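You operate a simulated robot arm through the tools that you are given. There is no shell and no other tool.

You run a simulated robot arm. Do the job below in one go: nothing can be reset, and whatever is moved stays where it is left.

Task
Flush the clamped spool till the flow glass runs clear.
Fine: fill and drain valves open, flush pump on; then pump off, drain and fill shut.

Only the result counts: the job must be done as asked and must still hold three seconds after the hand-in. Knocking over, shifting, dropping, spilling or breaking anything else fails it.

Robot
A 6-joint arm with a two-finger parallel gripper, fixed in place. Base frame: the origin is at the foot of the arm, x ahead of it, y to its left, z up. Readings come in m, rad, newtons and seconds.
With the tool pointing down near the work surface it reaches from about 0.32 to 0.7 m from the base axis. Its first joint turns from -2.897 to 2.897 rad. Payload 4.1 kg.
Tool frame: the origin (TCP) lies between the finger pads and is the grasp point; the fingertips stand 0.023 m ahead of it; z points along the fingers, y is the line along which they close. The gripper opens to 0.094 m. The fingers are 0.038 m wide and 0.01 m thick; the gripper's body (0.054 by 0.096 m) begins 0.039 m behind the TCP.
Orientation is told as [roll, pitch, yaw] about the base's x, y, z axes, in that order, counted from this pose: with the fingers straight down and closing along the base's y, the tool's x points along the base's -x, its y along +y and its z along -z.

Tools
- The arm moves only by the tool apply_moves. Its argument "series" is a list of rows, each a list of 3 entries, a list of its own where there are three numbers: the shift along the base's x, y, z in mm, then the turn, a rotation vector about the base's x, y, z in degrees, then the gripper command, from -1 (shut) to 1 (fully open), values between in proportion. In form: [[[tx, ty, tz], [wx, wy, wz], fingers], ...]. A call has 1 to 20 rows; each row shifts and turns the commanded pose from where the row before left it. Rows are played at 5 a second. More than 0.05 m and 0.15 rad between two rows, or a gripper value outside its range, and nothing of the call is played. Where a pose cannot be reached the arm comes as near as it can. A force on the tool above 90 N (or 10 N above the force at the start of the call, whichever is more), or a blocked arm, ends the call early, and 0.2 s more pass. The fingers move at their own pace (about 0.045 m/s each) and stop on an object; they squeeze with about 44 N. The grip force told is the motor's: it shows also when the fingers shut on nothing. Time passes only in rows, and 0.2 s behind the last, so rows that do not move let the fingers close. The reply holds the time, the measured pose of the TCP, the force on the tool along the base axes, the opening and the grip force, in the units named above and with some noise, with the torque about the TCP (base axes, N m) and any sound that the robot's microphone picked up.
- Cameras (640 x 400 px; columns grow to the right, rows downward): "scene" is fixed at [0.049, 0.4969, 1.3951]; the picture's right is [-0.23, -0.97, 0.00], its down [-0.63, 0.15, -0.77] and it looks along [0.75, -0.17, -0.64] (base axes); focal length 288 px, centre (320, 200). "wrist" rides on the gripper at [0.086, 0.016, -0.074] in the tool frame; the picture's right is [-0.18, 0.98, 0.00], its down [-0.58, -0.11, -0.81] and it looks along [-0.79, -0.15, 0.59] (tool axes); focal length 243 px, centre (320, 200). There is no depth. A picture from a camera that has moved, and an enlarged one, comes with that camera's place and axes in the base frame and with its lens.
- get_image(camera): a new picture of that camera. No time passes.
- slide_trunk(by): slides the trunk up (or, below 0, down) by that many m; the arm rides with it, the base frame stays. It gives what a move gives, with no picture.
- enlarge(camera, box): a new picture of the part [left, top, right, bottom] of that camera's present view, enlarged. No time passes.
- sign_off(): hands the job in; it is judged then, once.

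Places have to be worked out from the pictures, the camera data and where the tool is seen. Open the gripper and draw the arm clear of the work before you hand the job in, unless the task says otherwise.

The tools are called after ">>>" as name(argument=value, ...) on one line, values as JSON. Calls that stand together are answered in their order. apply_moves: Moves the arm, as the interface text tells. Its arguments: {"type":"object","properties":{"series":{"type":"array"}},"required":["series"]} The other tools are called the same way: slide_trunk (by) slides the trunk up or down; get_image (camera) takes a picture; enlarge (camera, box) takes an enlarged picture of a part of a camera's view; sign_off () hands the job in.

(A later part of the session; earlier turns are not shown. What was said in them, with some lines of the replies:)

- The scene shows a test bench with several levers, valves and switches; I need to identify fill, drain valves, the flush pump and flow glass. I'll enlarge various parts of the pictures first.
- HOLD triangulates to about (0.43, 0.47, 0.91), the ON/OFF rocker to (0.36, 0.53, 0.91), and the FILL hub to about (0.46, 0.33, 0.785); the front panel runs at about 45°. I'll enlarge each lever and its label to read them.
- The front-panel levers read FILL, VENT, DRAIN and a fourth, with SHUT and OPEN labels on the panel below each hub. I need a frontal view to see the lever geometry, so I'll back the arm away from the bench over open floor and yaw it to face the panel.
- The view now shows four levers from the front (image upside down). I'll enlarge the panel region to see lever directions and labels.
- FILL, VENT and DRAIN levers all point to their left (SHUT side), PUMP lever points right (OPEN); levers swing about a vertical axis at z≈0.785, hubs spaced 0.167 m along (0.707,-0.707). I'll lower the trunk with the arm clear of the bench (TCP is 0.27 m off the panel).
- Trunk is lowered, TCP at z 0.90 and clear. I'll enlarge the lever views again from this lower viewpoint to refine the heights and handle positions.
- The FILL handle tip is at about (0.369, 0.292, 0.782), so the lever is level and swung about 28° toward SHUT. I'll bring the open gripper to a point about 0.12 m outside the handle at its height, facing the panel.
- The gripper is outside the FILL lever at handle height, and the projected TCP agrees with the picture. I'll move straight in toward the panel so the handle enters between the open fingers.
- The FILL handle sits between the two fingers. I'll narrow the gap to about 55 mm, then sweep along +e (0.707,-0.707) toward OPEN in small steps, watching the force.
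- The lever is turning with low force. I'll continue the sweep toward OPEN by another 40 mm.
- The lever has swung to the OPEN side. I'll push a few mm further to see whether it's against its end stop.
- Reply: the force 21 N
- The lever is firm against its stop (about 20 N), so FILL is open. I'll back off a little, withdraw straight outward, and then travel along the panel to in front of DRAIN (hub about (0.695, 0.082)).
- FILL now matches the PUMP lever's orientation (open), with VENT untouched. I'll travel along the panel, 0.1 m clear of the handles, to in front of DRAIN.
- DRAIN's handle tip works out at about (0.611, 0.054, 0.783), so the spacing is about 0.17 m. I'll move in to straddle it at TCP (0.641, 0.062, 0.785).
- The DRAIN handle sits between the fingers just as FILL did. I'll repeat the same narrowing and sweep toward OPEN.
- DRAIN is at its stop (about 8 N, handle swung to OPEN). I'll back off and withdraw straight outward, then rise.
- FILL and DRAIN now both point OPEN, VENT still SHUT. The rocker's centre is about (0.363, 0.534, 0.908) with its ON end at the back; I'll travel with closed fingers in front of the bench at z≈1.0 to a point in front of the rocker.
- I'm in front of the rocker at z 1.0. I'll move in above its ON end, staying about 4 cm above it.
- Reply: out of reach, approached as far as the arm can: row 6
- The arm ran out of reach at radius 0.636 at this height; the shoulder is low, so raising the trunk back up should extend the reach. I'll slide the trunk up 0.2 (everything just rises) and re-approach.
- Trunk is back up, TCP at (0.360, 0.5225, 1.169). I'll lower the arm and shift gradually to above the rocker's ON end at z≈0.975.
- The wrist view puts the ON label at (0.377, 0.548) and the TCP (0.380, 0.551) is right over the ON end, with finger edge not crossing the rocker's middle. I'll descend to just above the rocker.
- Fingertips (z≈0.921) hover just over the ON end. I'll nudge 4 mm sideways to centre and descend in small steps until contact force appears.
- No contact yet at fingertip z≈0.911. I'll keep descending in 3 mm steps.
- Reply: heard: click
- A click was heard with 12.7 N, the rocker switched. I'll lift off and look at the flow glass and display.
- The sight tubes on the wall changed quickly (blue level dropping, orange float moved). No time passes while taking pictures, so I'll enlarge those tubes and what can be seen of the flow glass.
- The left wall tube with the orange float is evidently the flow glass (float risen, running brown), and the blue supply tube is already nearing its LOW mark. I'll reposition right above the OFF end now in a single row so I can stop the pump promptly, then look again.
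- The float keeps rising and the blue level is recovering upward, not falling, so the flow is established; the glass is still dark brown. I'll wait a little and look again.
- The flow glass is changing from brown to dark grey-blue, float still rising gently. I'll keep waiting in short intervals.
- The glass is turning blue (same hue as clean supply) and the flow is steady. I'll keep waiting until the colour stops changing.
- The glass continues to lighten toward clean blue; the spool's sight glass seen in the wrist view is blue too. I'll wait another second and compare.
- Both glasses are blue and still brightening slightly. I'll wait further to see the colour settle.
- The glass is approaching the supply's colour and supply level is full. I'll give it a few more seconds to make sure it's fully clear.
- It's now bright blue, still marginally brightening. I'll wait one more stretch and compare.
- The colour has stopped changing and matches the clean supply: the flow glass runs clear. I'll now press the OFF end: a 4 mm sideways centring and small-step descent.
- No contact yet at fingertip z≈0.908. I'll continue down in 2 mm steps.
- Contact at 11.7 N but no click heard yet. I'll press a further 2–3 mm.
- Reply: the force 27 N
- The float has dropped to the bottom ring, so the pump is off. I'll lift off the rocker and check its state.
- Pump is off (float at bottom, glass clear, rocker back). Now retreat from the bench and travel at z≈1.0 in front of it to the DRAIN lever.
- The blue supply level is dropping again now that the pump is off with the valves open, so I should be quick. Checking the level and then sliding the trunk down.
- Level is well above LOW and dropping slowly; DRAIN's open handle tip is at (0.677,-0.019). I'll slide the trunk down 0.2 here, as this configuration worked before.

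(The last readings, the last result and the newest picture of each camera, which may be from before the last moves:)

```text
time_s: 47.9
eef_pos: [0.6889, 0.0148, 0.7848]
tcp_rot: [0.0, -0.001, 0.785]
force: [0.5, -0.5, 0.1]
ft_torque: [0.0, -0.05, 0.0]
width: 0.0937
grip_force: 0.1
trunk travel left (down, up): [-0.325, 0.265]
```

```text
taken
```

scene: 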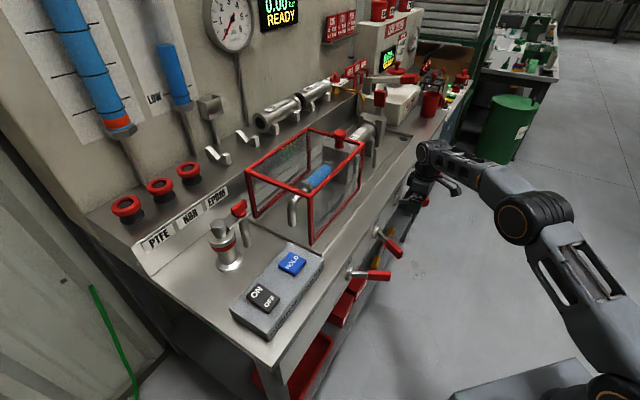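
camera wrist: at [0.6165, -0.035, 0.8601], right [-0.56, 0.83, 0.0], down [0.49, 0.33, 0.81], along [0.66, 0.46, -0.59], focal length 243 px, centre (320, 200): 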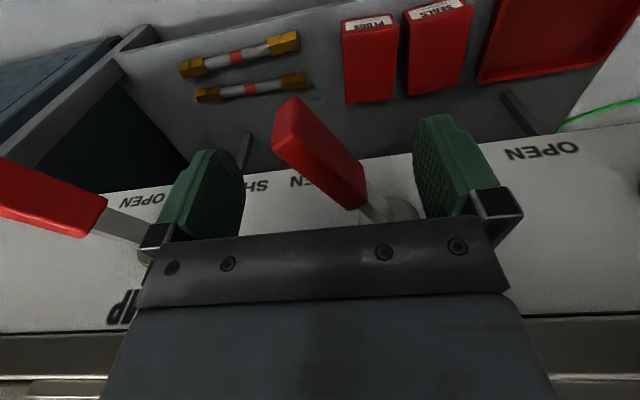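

The DRAIN handle is between the fingers. I'll narrow the gap and sweep it along −e to SHUT.

>>> apply_moves(series=[[[0, 0, 0], [0, 0, 0], 0.17], [[0, 0, 0], [0, 0, 0], 0.17], [[-7, 7, 0], [0, 0, 0], 0.17], [[-7, 7, 0], [0, 0, 0], 0.17], [[-7, 7, 0], [0, 0, 0], 0.17], [[-7, 7, 0], [0, 0, 0], 0.17], [[-7, 7, 0], [0, 0, 0], 0.17], [[-7, 7, 0], [0, 0, 0], 0.17], [[-7, 7, 0], [0, 0, 0], 0.17]])

>>> get_image(camera="wrist")

>>> enlarge(camera="scene", box=[20, 0, 220, 150])

```text
time_s: 49.9
eef_pos: [0.6398, 0.0644, 0.786]
tcp_rot: [0.0, 0.001, 0.785]
force: [0.1, -0.3, -0.2]
ft_torque: [0.02, 0.01, 0.05]
width: 0.055
grip_force: 0.0
trunk travel left (down, up): [-0.325, 0.265]
```

```text
taken
camera wrist: at [0.5673, 0.0133, 0.8612], right [-0.57, 0.82, 0.0], down [0.49, 0.33, 0.81], along [0.67, 0.46, -0.59], focal length 243 px, centre (320, 200)
```

wrist: 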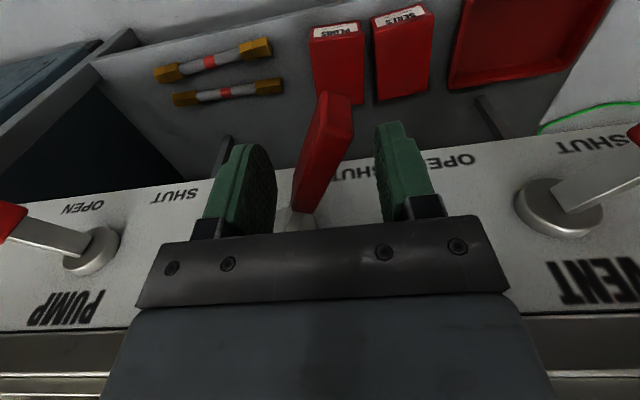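

```text
2.67 times, centred on (120, 75) of scene
camera zoom: at [0.049, 0.4969, 1.3951], right [-0.23, -0.97, 0.0], down [-0.63, 0.15, -0.77], along [0.75, -0.17, -0.64], focal length 769 px, centre (853, 533)
```

zoom: 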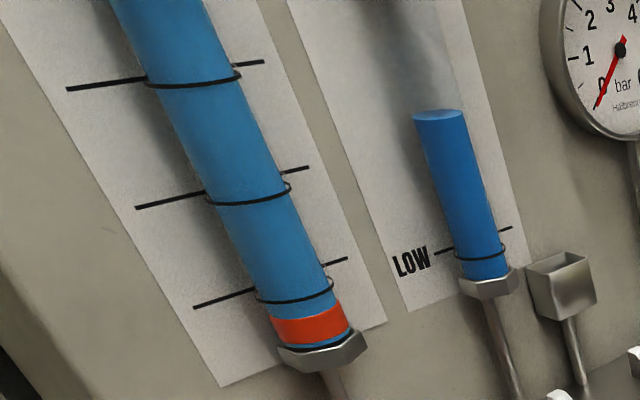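

The handle appears back at the SHUT position. I'll push the last few mm to confirm it's against its stop.

>>> apply_moves(series=[[[-3.5, 3.5, 0], [0, 0, 0], 0.17], [[-2, 2, 0], [0, 0, 0], 0.17]])

>>> get_image(camera="wrist")

>>> enlarge(camera="scene", box=[20, 0, 220, 150])

```text
time_s: 50.5
eef_pos: [0.6343, 0.0684, 0.7865]
tcp_rot: [0.001, -0.001, 0.785]
force: [1.6, -0.7, 0.1]
ft_torque: [0.02, 0.03, 0.01]
width: 0.0553
grip_force: 0.4
trunk travel left (down, up): [-0.325, 0.265]
```

```text
taken
camera wrist: at [0.5619, 0.0184, 0.8609], right [-0.56, 0.83, 0.0], down [0.49, 0.33, 0.81], along [0.67, 0.46, -0.59], focal length 243 px, centre (320, 200)
```

wrist: 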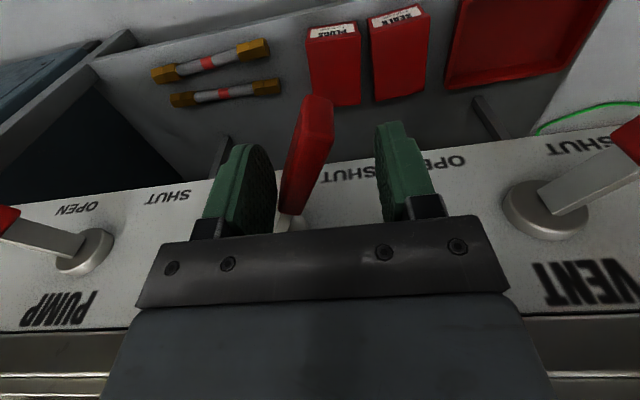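

```text
2.67 times, centred on (120, 75) of scene
camera zoom: at [0.049, 0.4969, 1.3951], right [-0.23, -0.97, 0.0], down [-0.63, 0.15, -0.77], along [0.75, -0.17, -0.64], focal length 769 px, centre (853, 533)
```

zoom: 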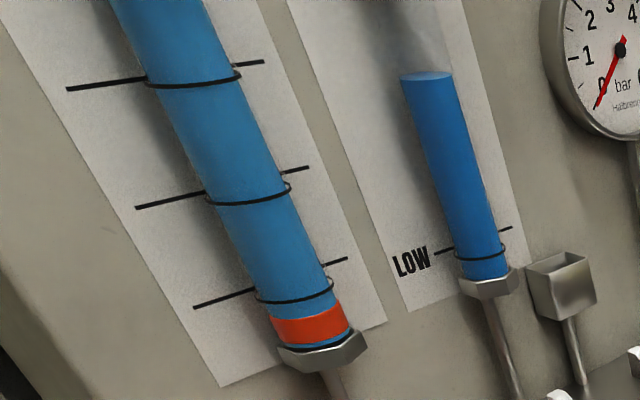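

The level is rising, so DRAIN is closed in effect, but the handle tip seems ~5 mm short of its original SHUT angle. I'll push further until the stop force appears.

>>> apply_moves(series=[[[-3, 3, 0], [0, 0, 0], 0.17], [[-2, 2, 0], [0, 0, 0], 0.17]])

>>> get_image(camera="wrist")

```text
time_s: 51.1
eef_pos: [0.6316, 0.0714, 0.7856]
tcp_rot: [-0.001, -0.002, 0.782]
force: [16.6, -11.9, -2.5]
ft_torque: [0.14, -0.09, -0.2]
width: 0.0643
grip_force: 10.4
trunk travel left (down, up): [-0.325, 0.265]
```

```text
taken
camera wrist: at [0.5584, 0.0217, 0.8608], right [-0.56, 0.83, 0.0], down [0.49, 0.33, 0.81], along [0.67, 0.45, -0.59], focal length 243 px, centre (320, 200)
```

wrist: 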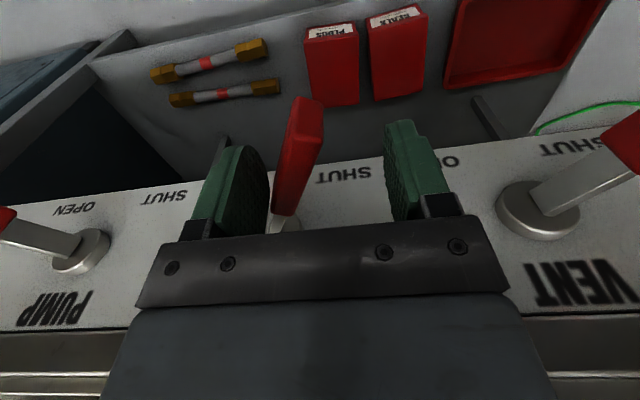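

DRAIN is firmly at SHUT (20 N at the stop). Back off, withdraw and travel along the panel to in front of FILL.

>>> apply_moves(series=[[[6, -6, 0], [0, 0, 0], 0.17], [[-28, -28, 0], [0, 0, 0], 0.17], [[-28, -28, 0], [0, 0, 0], 0.17], [[-28, -28, 0], [0, 0, 0], 0.3], [[-31.7, 31.7, 0], [0, 0, 0], 0.5], [[-31.7, 31.7, 0], [0, 0, 0], 0.5], [[-31.7, 31.7, 0], [0, 0, 0], 0.5], [[-31.7, 31.7, 0], [0, 0, 0], 0.5], [[-31.7, 31.7, 0], [0, 0, 0], 0.5], [[-31.7, 31.7, 0], [0, 0, 0], 0.5]])

>>> enlarge(camera="scene", box=[340, 150, 460, 290])

>>> enlarge(camera="scene", box=[20, 0, 220, 150])

```text
time_s: 53.3
eef_pos: [0.3607, 0.1746, 0.7873]
tcp_rot: [-0.001, 0.0, 0.785]
force: [-0.3, -0.5, -0.4]
ft_torque: [-0.01, 0.04, 0.0]
width: 0.0703
grip_force: 0.0
trunk travel left (down, up): [-0.325, 0.265]
```

```text
2.86 times, centred on (400, 220) of scene
camera zoom: at [0.049, 0.4969, 1.3951], right [-0.23, -0.97, 0.0], down [-0.63, 0.15, -0.77], along [0.75, -0.17, -0.64], focal length 824 px, centre (91, 143)
```

zoom: 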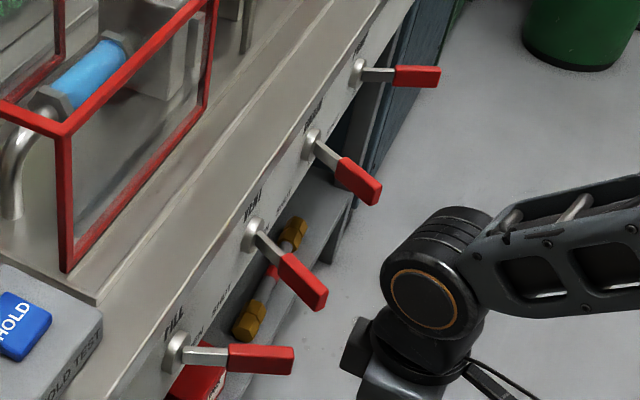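

```text
2.67 times, centred on (120, 75) of scene
camera zoom: at [0.049, 0.4969, 1.3951], right [-0.23, -0.97, 0.0], down [-0.63, 0.15, -0.77], along [0.75, -0.17, -0.64], focal length 769 px, centre (853, 533)
```

zoom: 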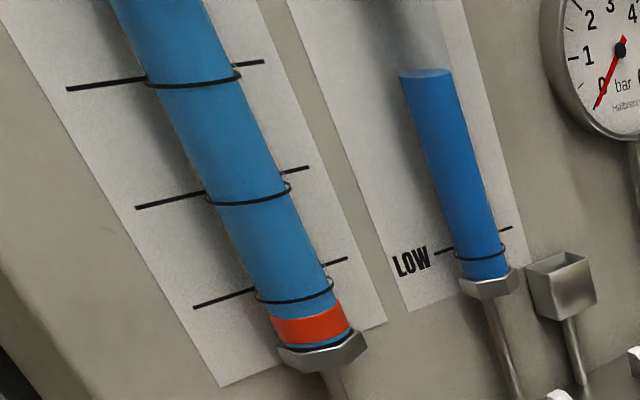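

DRAIN is at SHUT (parallel to VENT) and the level holds steady. I'll move in to straddle the FILL handle in its open position.

>>> apply_moves(series=[[[28.5, 26.4, -1], [0, 0, 0], 0.5], [[28.5, 26.4, -1], [0, 0, 0], 0.5], [[28.5, 26.4, 0], [0, 0, 0], 0.5]])

>>> get_image(camera="wrist")

```text
time_s: 54.1
eef_pos: [0.4468, 0.2544, 0.7827]
tcp_rot: [-0.001, 0.0, 0.787]
force: [0.5, -0.7, -0.1]
ft_torque: [0.0, 0.0, 0.0]
width: 0.0702
grip_force: 0.0
trunk travel left (down, up): [-0.325, 0.265]
```

```text
taken
camera wrist: at [0.3741, 0.203, 0.8586], right [-0.57, 0.82, 0.0], down [0.49, 0.33, 0.81], along [0.67, 0.46, -0.59], focal length 243 px, centre (320, 200)
```

wrist: 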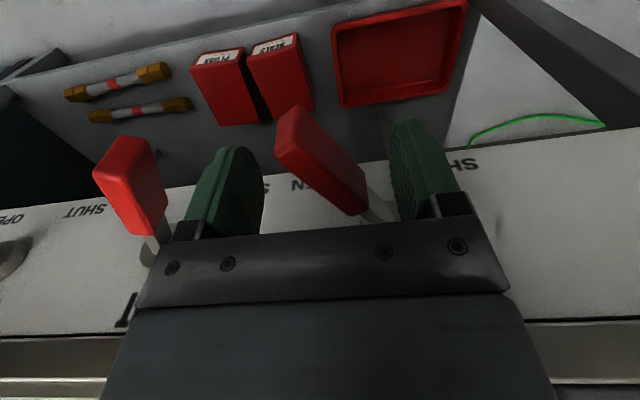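

The FILL handle is between the fingers, VENT clear. I'll narrow and sweep −e to SHUT.

>>> apply_moves(series=[[[0, 0, 0], [0, 0, 0], 0.17], [[0, 0, 0], [0, 0, 0], 0.17], [[-7, 7, 0], [0, 0, 0], 0.17], [[-7, 7, 0], [0, 0, 0], 0.17], [[-7, 7, 0], [0, 0, 0], 0.17], [[-7, 7, 0], [0, 0, 0], 0.17], [[-7, 7, 0], [0, 0, 0], 0.17], [[-7, 7, 0], [0, 0, 0], 0.17], [[-7, 7, 0], [0, 0, 0], 0.17], [[-5, 5, 0], [0, 0, 0], 0.17]])

>>> get_image(camera="wrist")

```text
time_s: 56.3
eef_pos: [0.3927, 0.3077, 0.783]
tcp_rot: [0.0, 0.0, 0.785]
force: [0.6, -0.3, -0.2]
ft_torque: [-0.03, 0.0, 0.0]
width: 0.055
grip_force: 0.1
trunk travel left (down, up): [-0.325, 0.265]
```

```text
taken
camera wrist: at [0.32, 0.2569, 0.8592], right [-0.56, 0.83, 0.0], down [0.49, 0.33, 0.81], along [0.67, 0.46, -0.59], focal length 243 px, centre (320, 200)
```

wrist: 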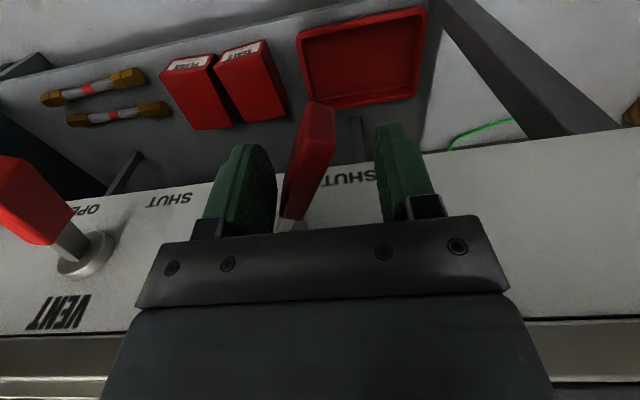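

FILL has swung over to SHUT; I'll push the last few mm until the stop is felt.

>>> apply_moves(series=[[[-3, 3, 0], [0, 0, 0], 0.17], [[-3, 3, 0], [0, 0, 0], 0.17]])

```text
time_s: 56.9
eef_pos: [0.3879, 0.3113, 0.7841]
tcp_rot: [0.0, 0.002, 0.784]
force: [12.7, -15.8, -1.3]
ft_torque: [-0.05, -0.15, -0.48]
width: 0.0636
grip_force: 10.4
trunk travel left (down, up): [-0.325, 0.265]
```

FILL is at its stop (20 N). I'll back off, withdraw outward, open the gripper and check everything.

>>> apply_moves(series=[[[6, -6, 0], [0, 0, 0], 0.17], [[-28, -28, 0], [0, 0, 0], 0.17], [[-28, -28, 0], [0, 0, 0], 0.17], [[-28, -28, 0], [0, 0, 0], 0.17], [[-20, -28, 20], [0, 0, 0], 1], [[-10, -28, 30], [0, 0, 0], 1], [[0, -28, 30], [0, 0, 0], 1], [[0, -28, 30], [0, 0, 0], 1]])

>>> get_image(camera="scene")

>>> enlarge(camera="scene", box=[320, 150, 460, 310])

>>> enlarge(camera="scene", box=[20, 0, 320, 180])

>>> enlarge(camera="scene", box=[200, 110, 380, 340])

>>> get_image(camera="wrist")

```text
time_s: 58.7
eef_pos: [0.2784, 0.1103, 0.8937]
tcp_rot: [0.0, 0.002, 0.785]
force: [0.0, -0.6, -0.4]
ft_torque: [-0.03, 0.01, -0.03]
width: 0.0941
grip_force: 0.1
trunk travel left (down, up): [-0.325, 0.265]
```

```text
taken
```

scene: 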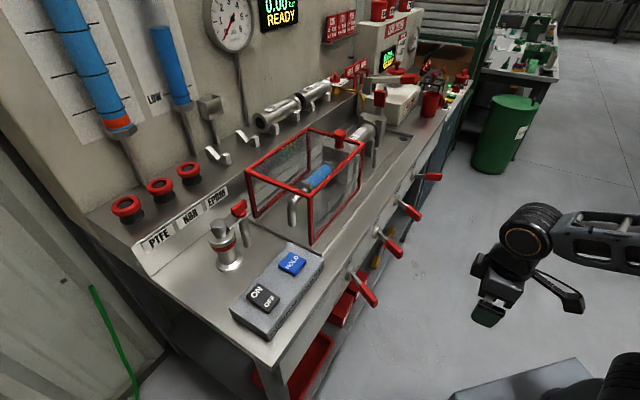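

```text
2.50 times, centred on (390, 230) of scene
camera zoom: at [0.049, 0.4969, 1.3951], right [-0.23, -0.97, 0.0], down [-0.63, 0.15, -0.77], along [0.75, -0.17, -0.64], focal length 721 px, centre (145, 125)
```

zoom: 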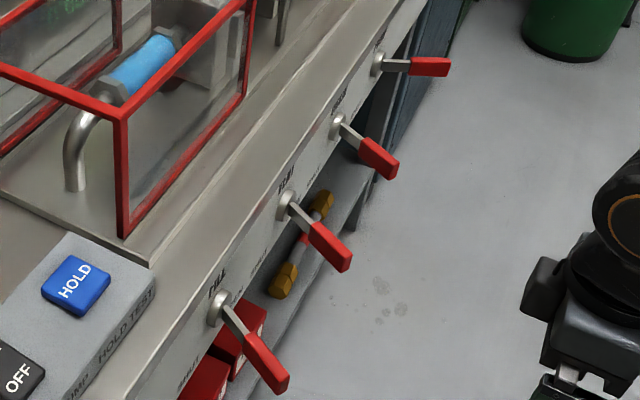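

```text
2.13 times, centred on (170, 90) of scene
camera zoom: at [0.049, 0.4969, 1.3951], right [-0.23, -0.97, 0.0], down [-0.63, 0.15, -0.77], along [0.75, -0.17, -0.64], focal length 615 px, centre (640, 435)
```

zoom: 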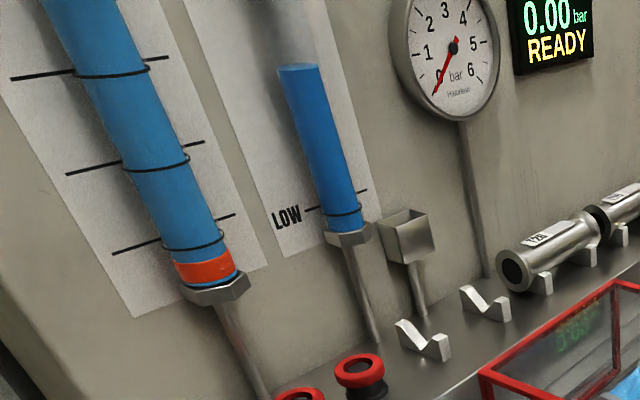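

```text
1.74 times, centred on (290, 225) of scene
camera zoom: at [0.049, 0.4969, 1.3951], right [-0.23, -0.97, 0.0], down [-0.63, 0.15, -0.77], along [0.75, -0.17, -0.64], focal length 502 px, centre (372, 156)
```

zoom: 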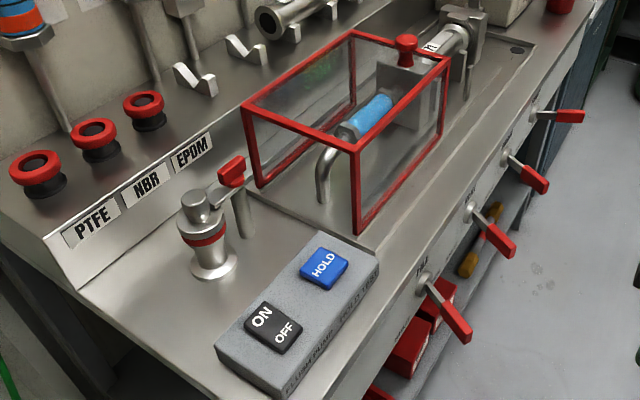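

```text
taken
camera wrist: at [0.2059, 0.0599, 0.9699], right [-0.56, 0.83, 0.0], down [0.49, 0.33, 0.81], along [0.66, 0.46, -0.59], focal length 243 px, centre (320, 200)
```

wrist: 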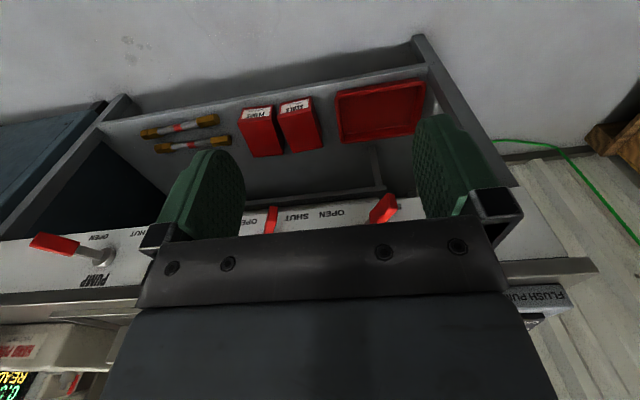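

FILL, VENT and DRAIN all point SHUT, PUMP lever is unchanged, the rocker is OFF, the glass is clear and the float is at rest. I'll wait a second to confirm that it holds before handing in.

>>> apply_moves(series=[[[0, 0, 0], [0, 0, 0], 1], [[0, 0, 0], [0, 0, 0], 1], [[0, 0, 0], [0, 0, 0], 1], [[0, 0, 0], [0, 0, 0], 1], [[0, 0, 0], [0, 0, 0], 1]])

>>> get_image(camera="scene")

>>> enlarge(camera="scene", box=[20, 0, 320, 180])

```text
time_s: 59.9
eef_pos: [0.2787, 0.1105, 0.8937]
tcp_rot: [0.003, 0.0, 0.786]
force: [-0.2, 0.1, -0.6]
ft_torque: [0.02, 0.01, -0.01]
width: 0.094
grip_force: 0.1
trunk travel left (down, up): [-0.325, 0.265]
```

```text
taken
```

scene: 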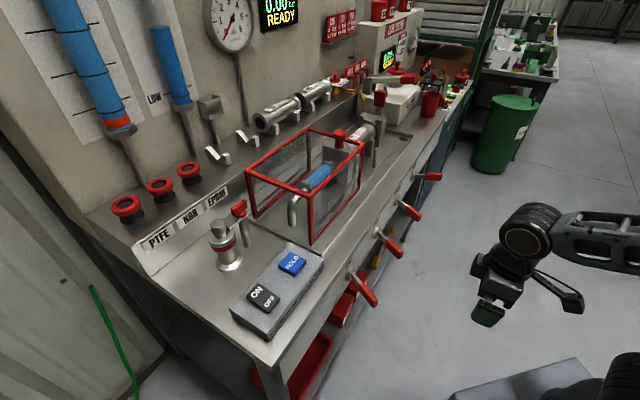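

```text
2.13 times, centred on (170, 90) of scene
camera zoom: at [0.049, 0.4969, 1.3951], right [-0.23, -0.97, 0.0], down [-0.63, 0.15, -0.77], along [0.75, -0.17, -0.64], focal length 615 px, centre (640, 435)
```

zoom: 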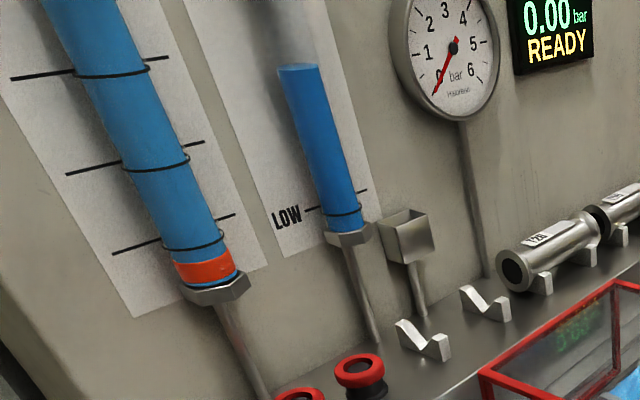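

Everything is steady: levels unchanged, glass clear, valves shut, pump off, gripper open and clear of the bench. Handing the job in.

>>> sign_off()

```text
The job is handed in.
```

I flushed the clamped spool until the flow glass ran clear, then shut everything down and handed the job in.

- **Flush:** I opened FILL, then DRAIN, and switched the flush pump on for about 14 seconds. The glass went from brown to the same blue as the supply and stopped changing before I switched off.
- **Shutdown:** Pump off first, then DRAIN shut, then FILL shut. I pushed both levers against their stops. The pump's OFF press made no audible click, but the flow float dropped to the bottom and the rocker showed OFF.
- **Final check:** The last pictures show FILL, VENT and DRAIN shut, the PUMP lever still open as I found it, and nothing else moved. The gripper is open and clear of the bench.
- **Supply level:** The blue supply tube drops while the pump is off and the valves are open. It ended steady and above the LOW mark, but lower than when I started.
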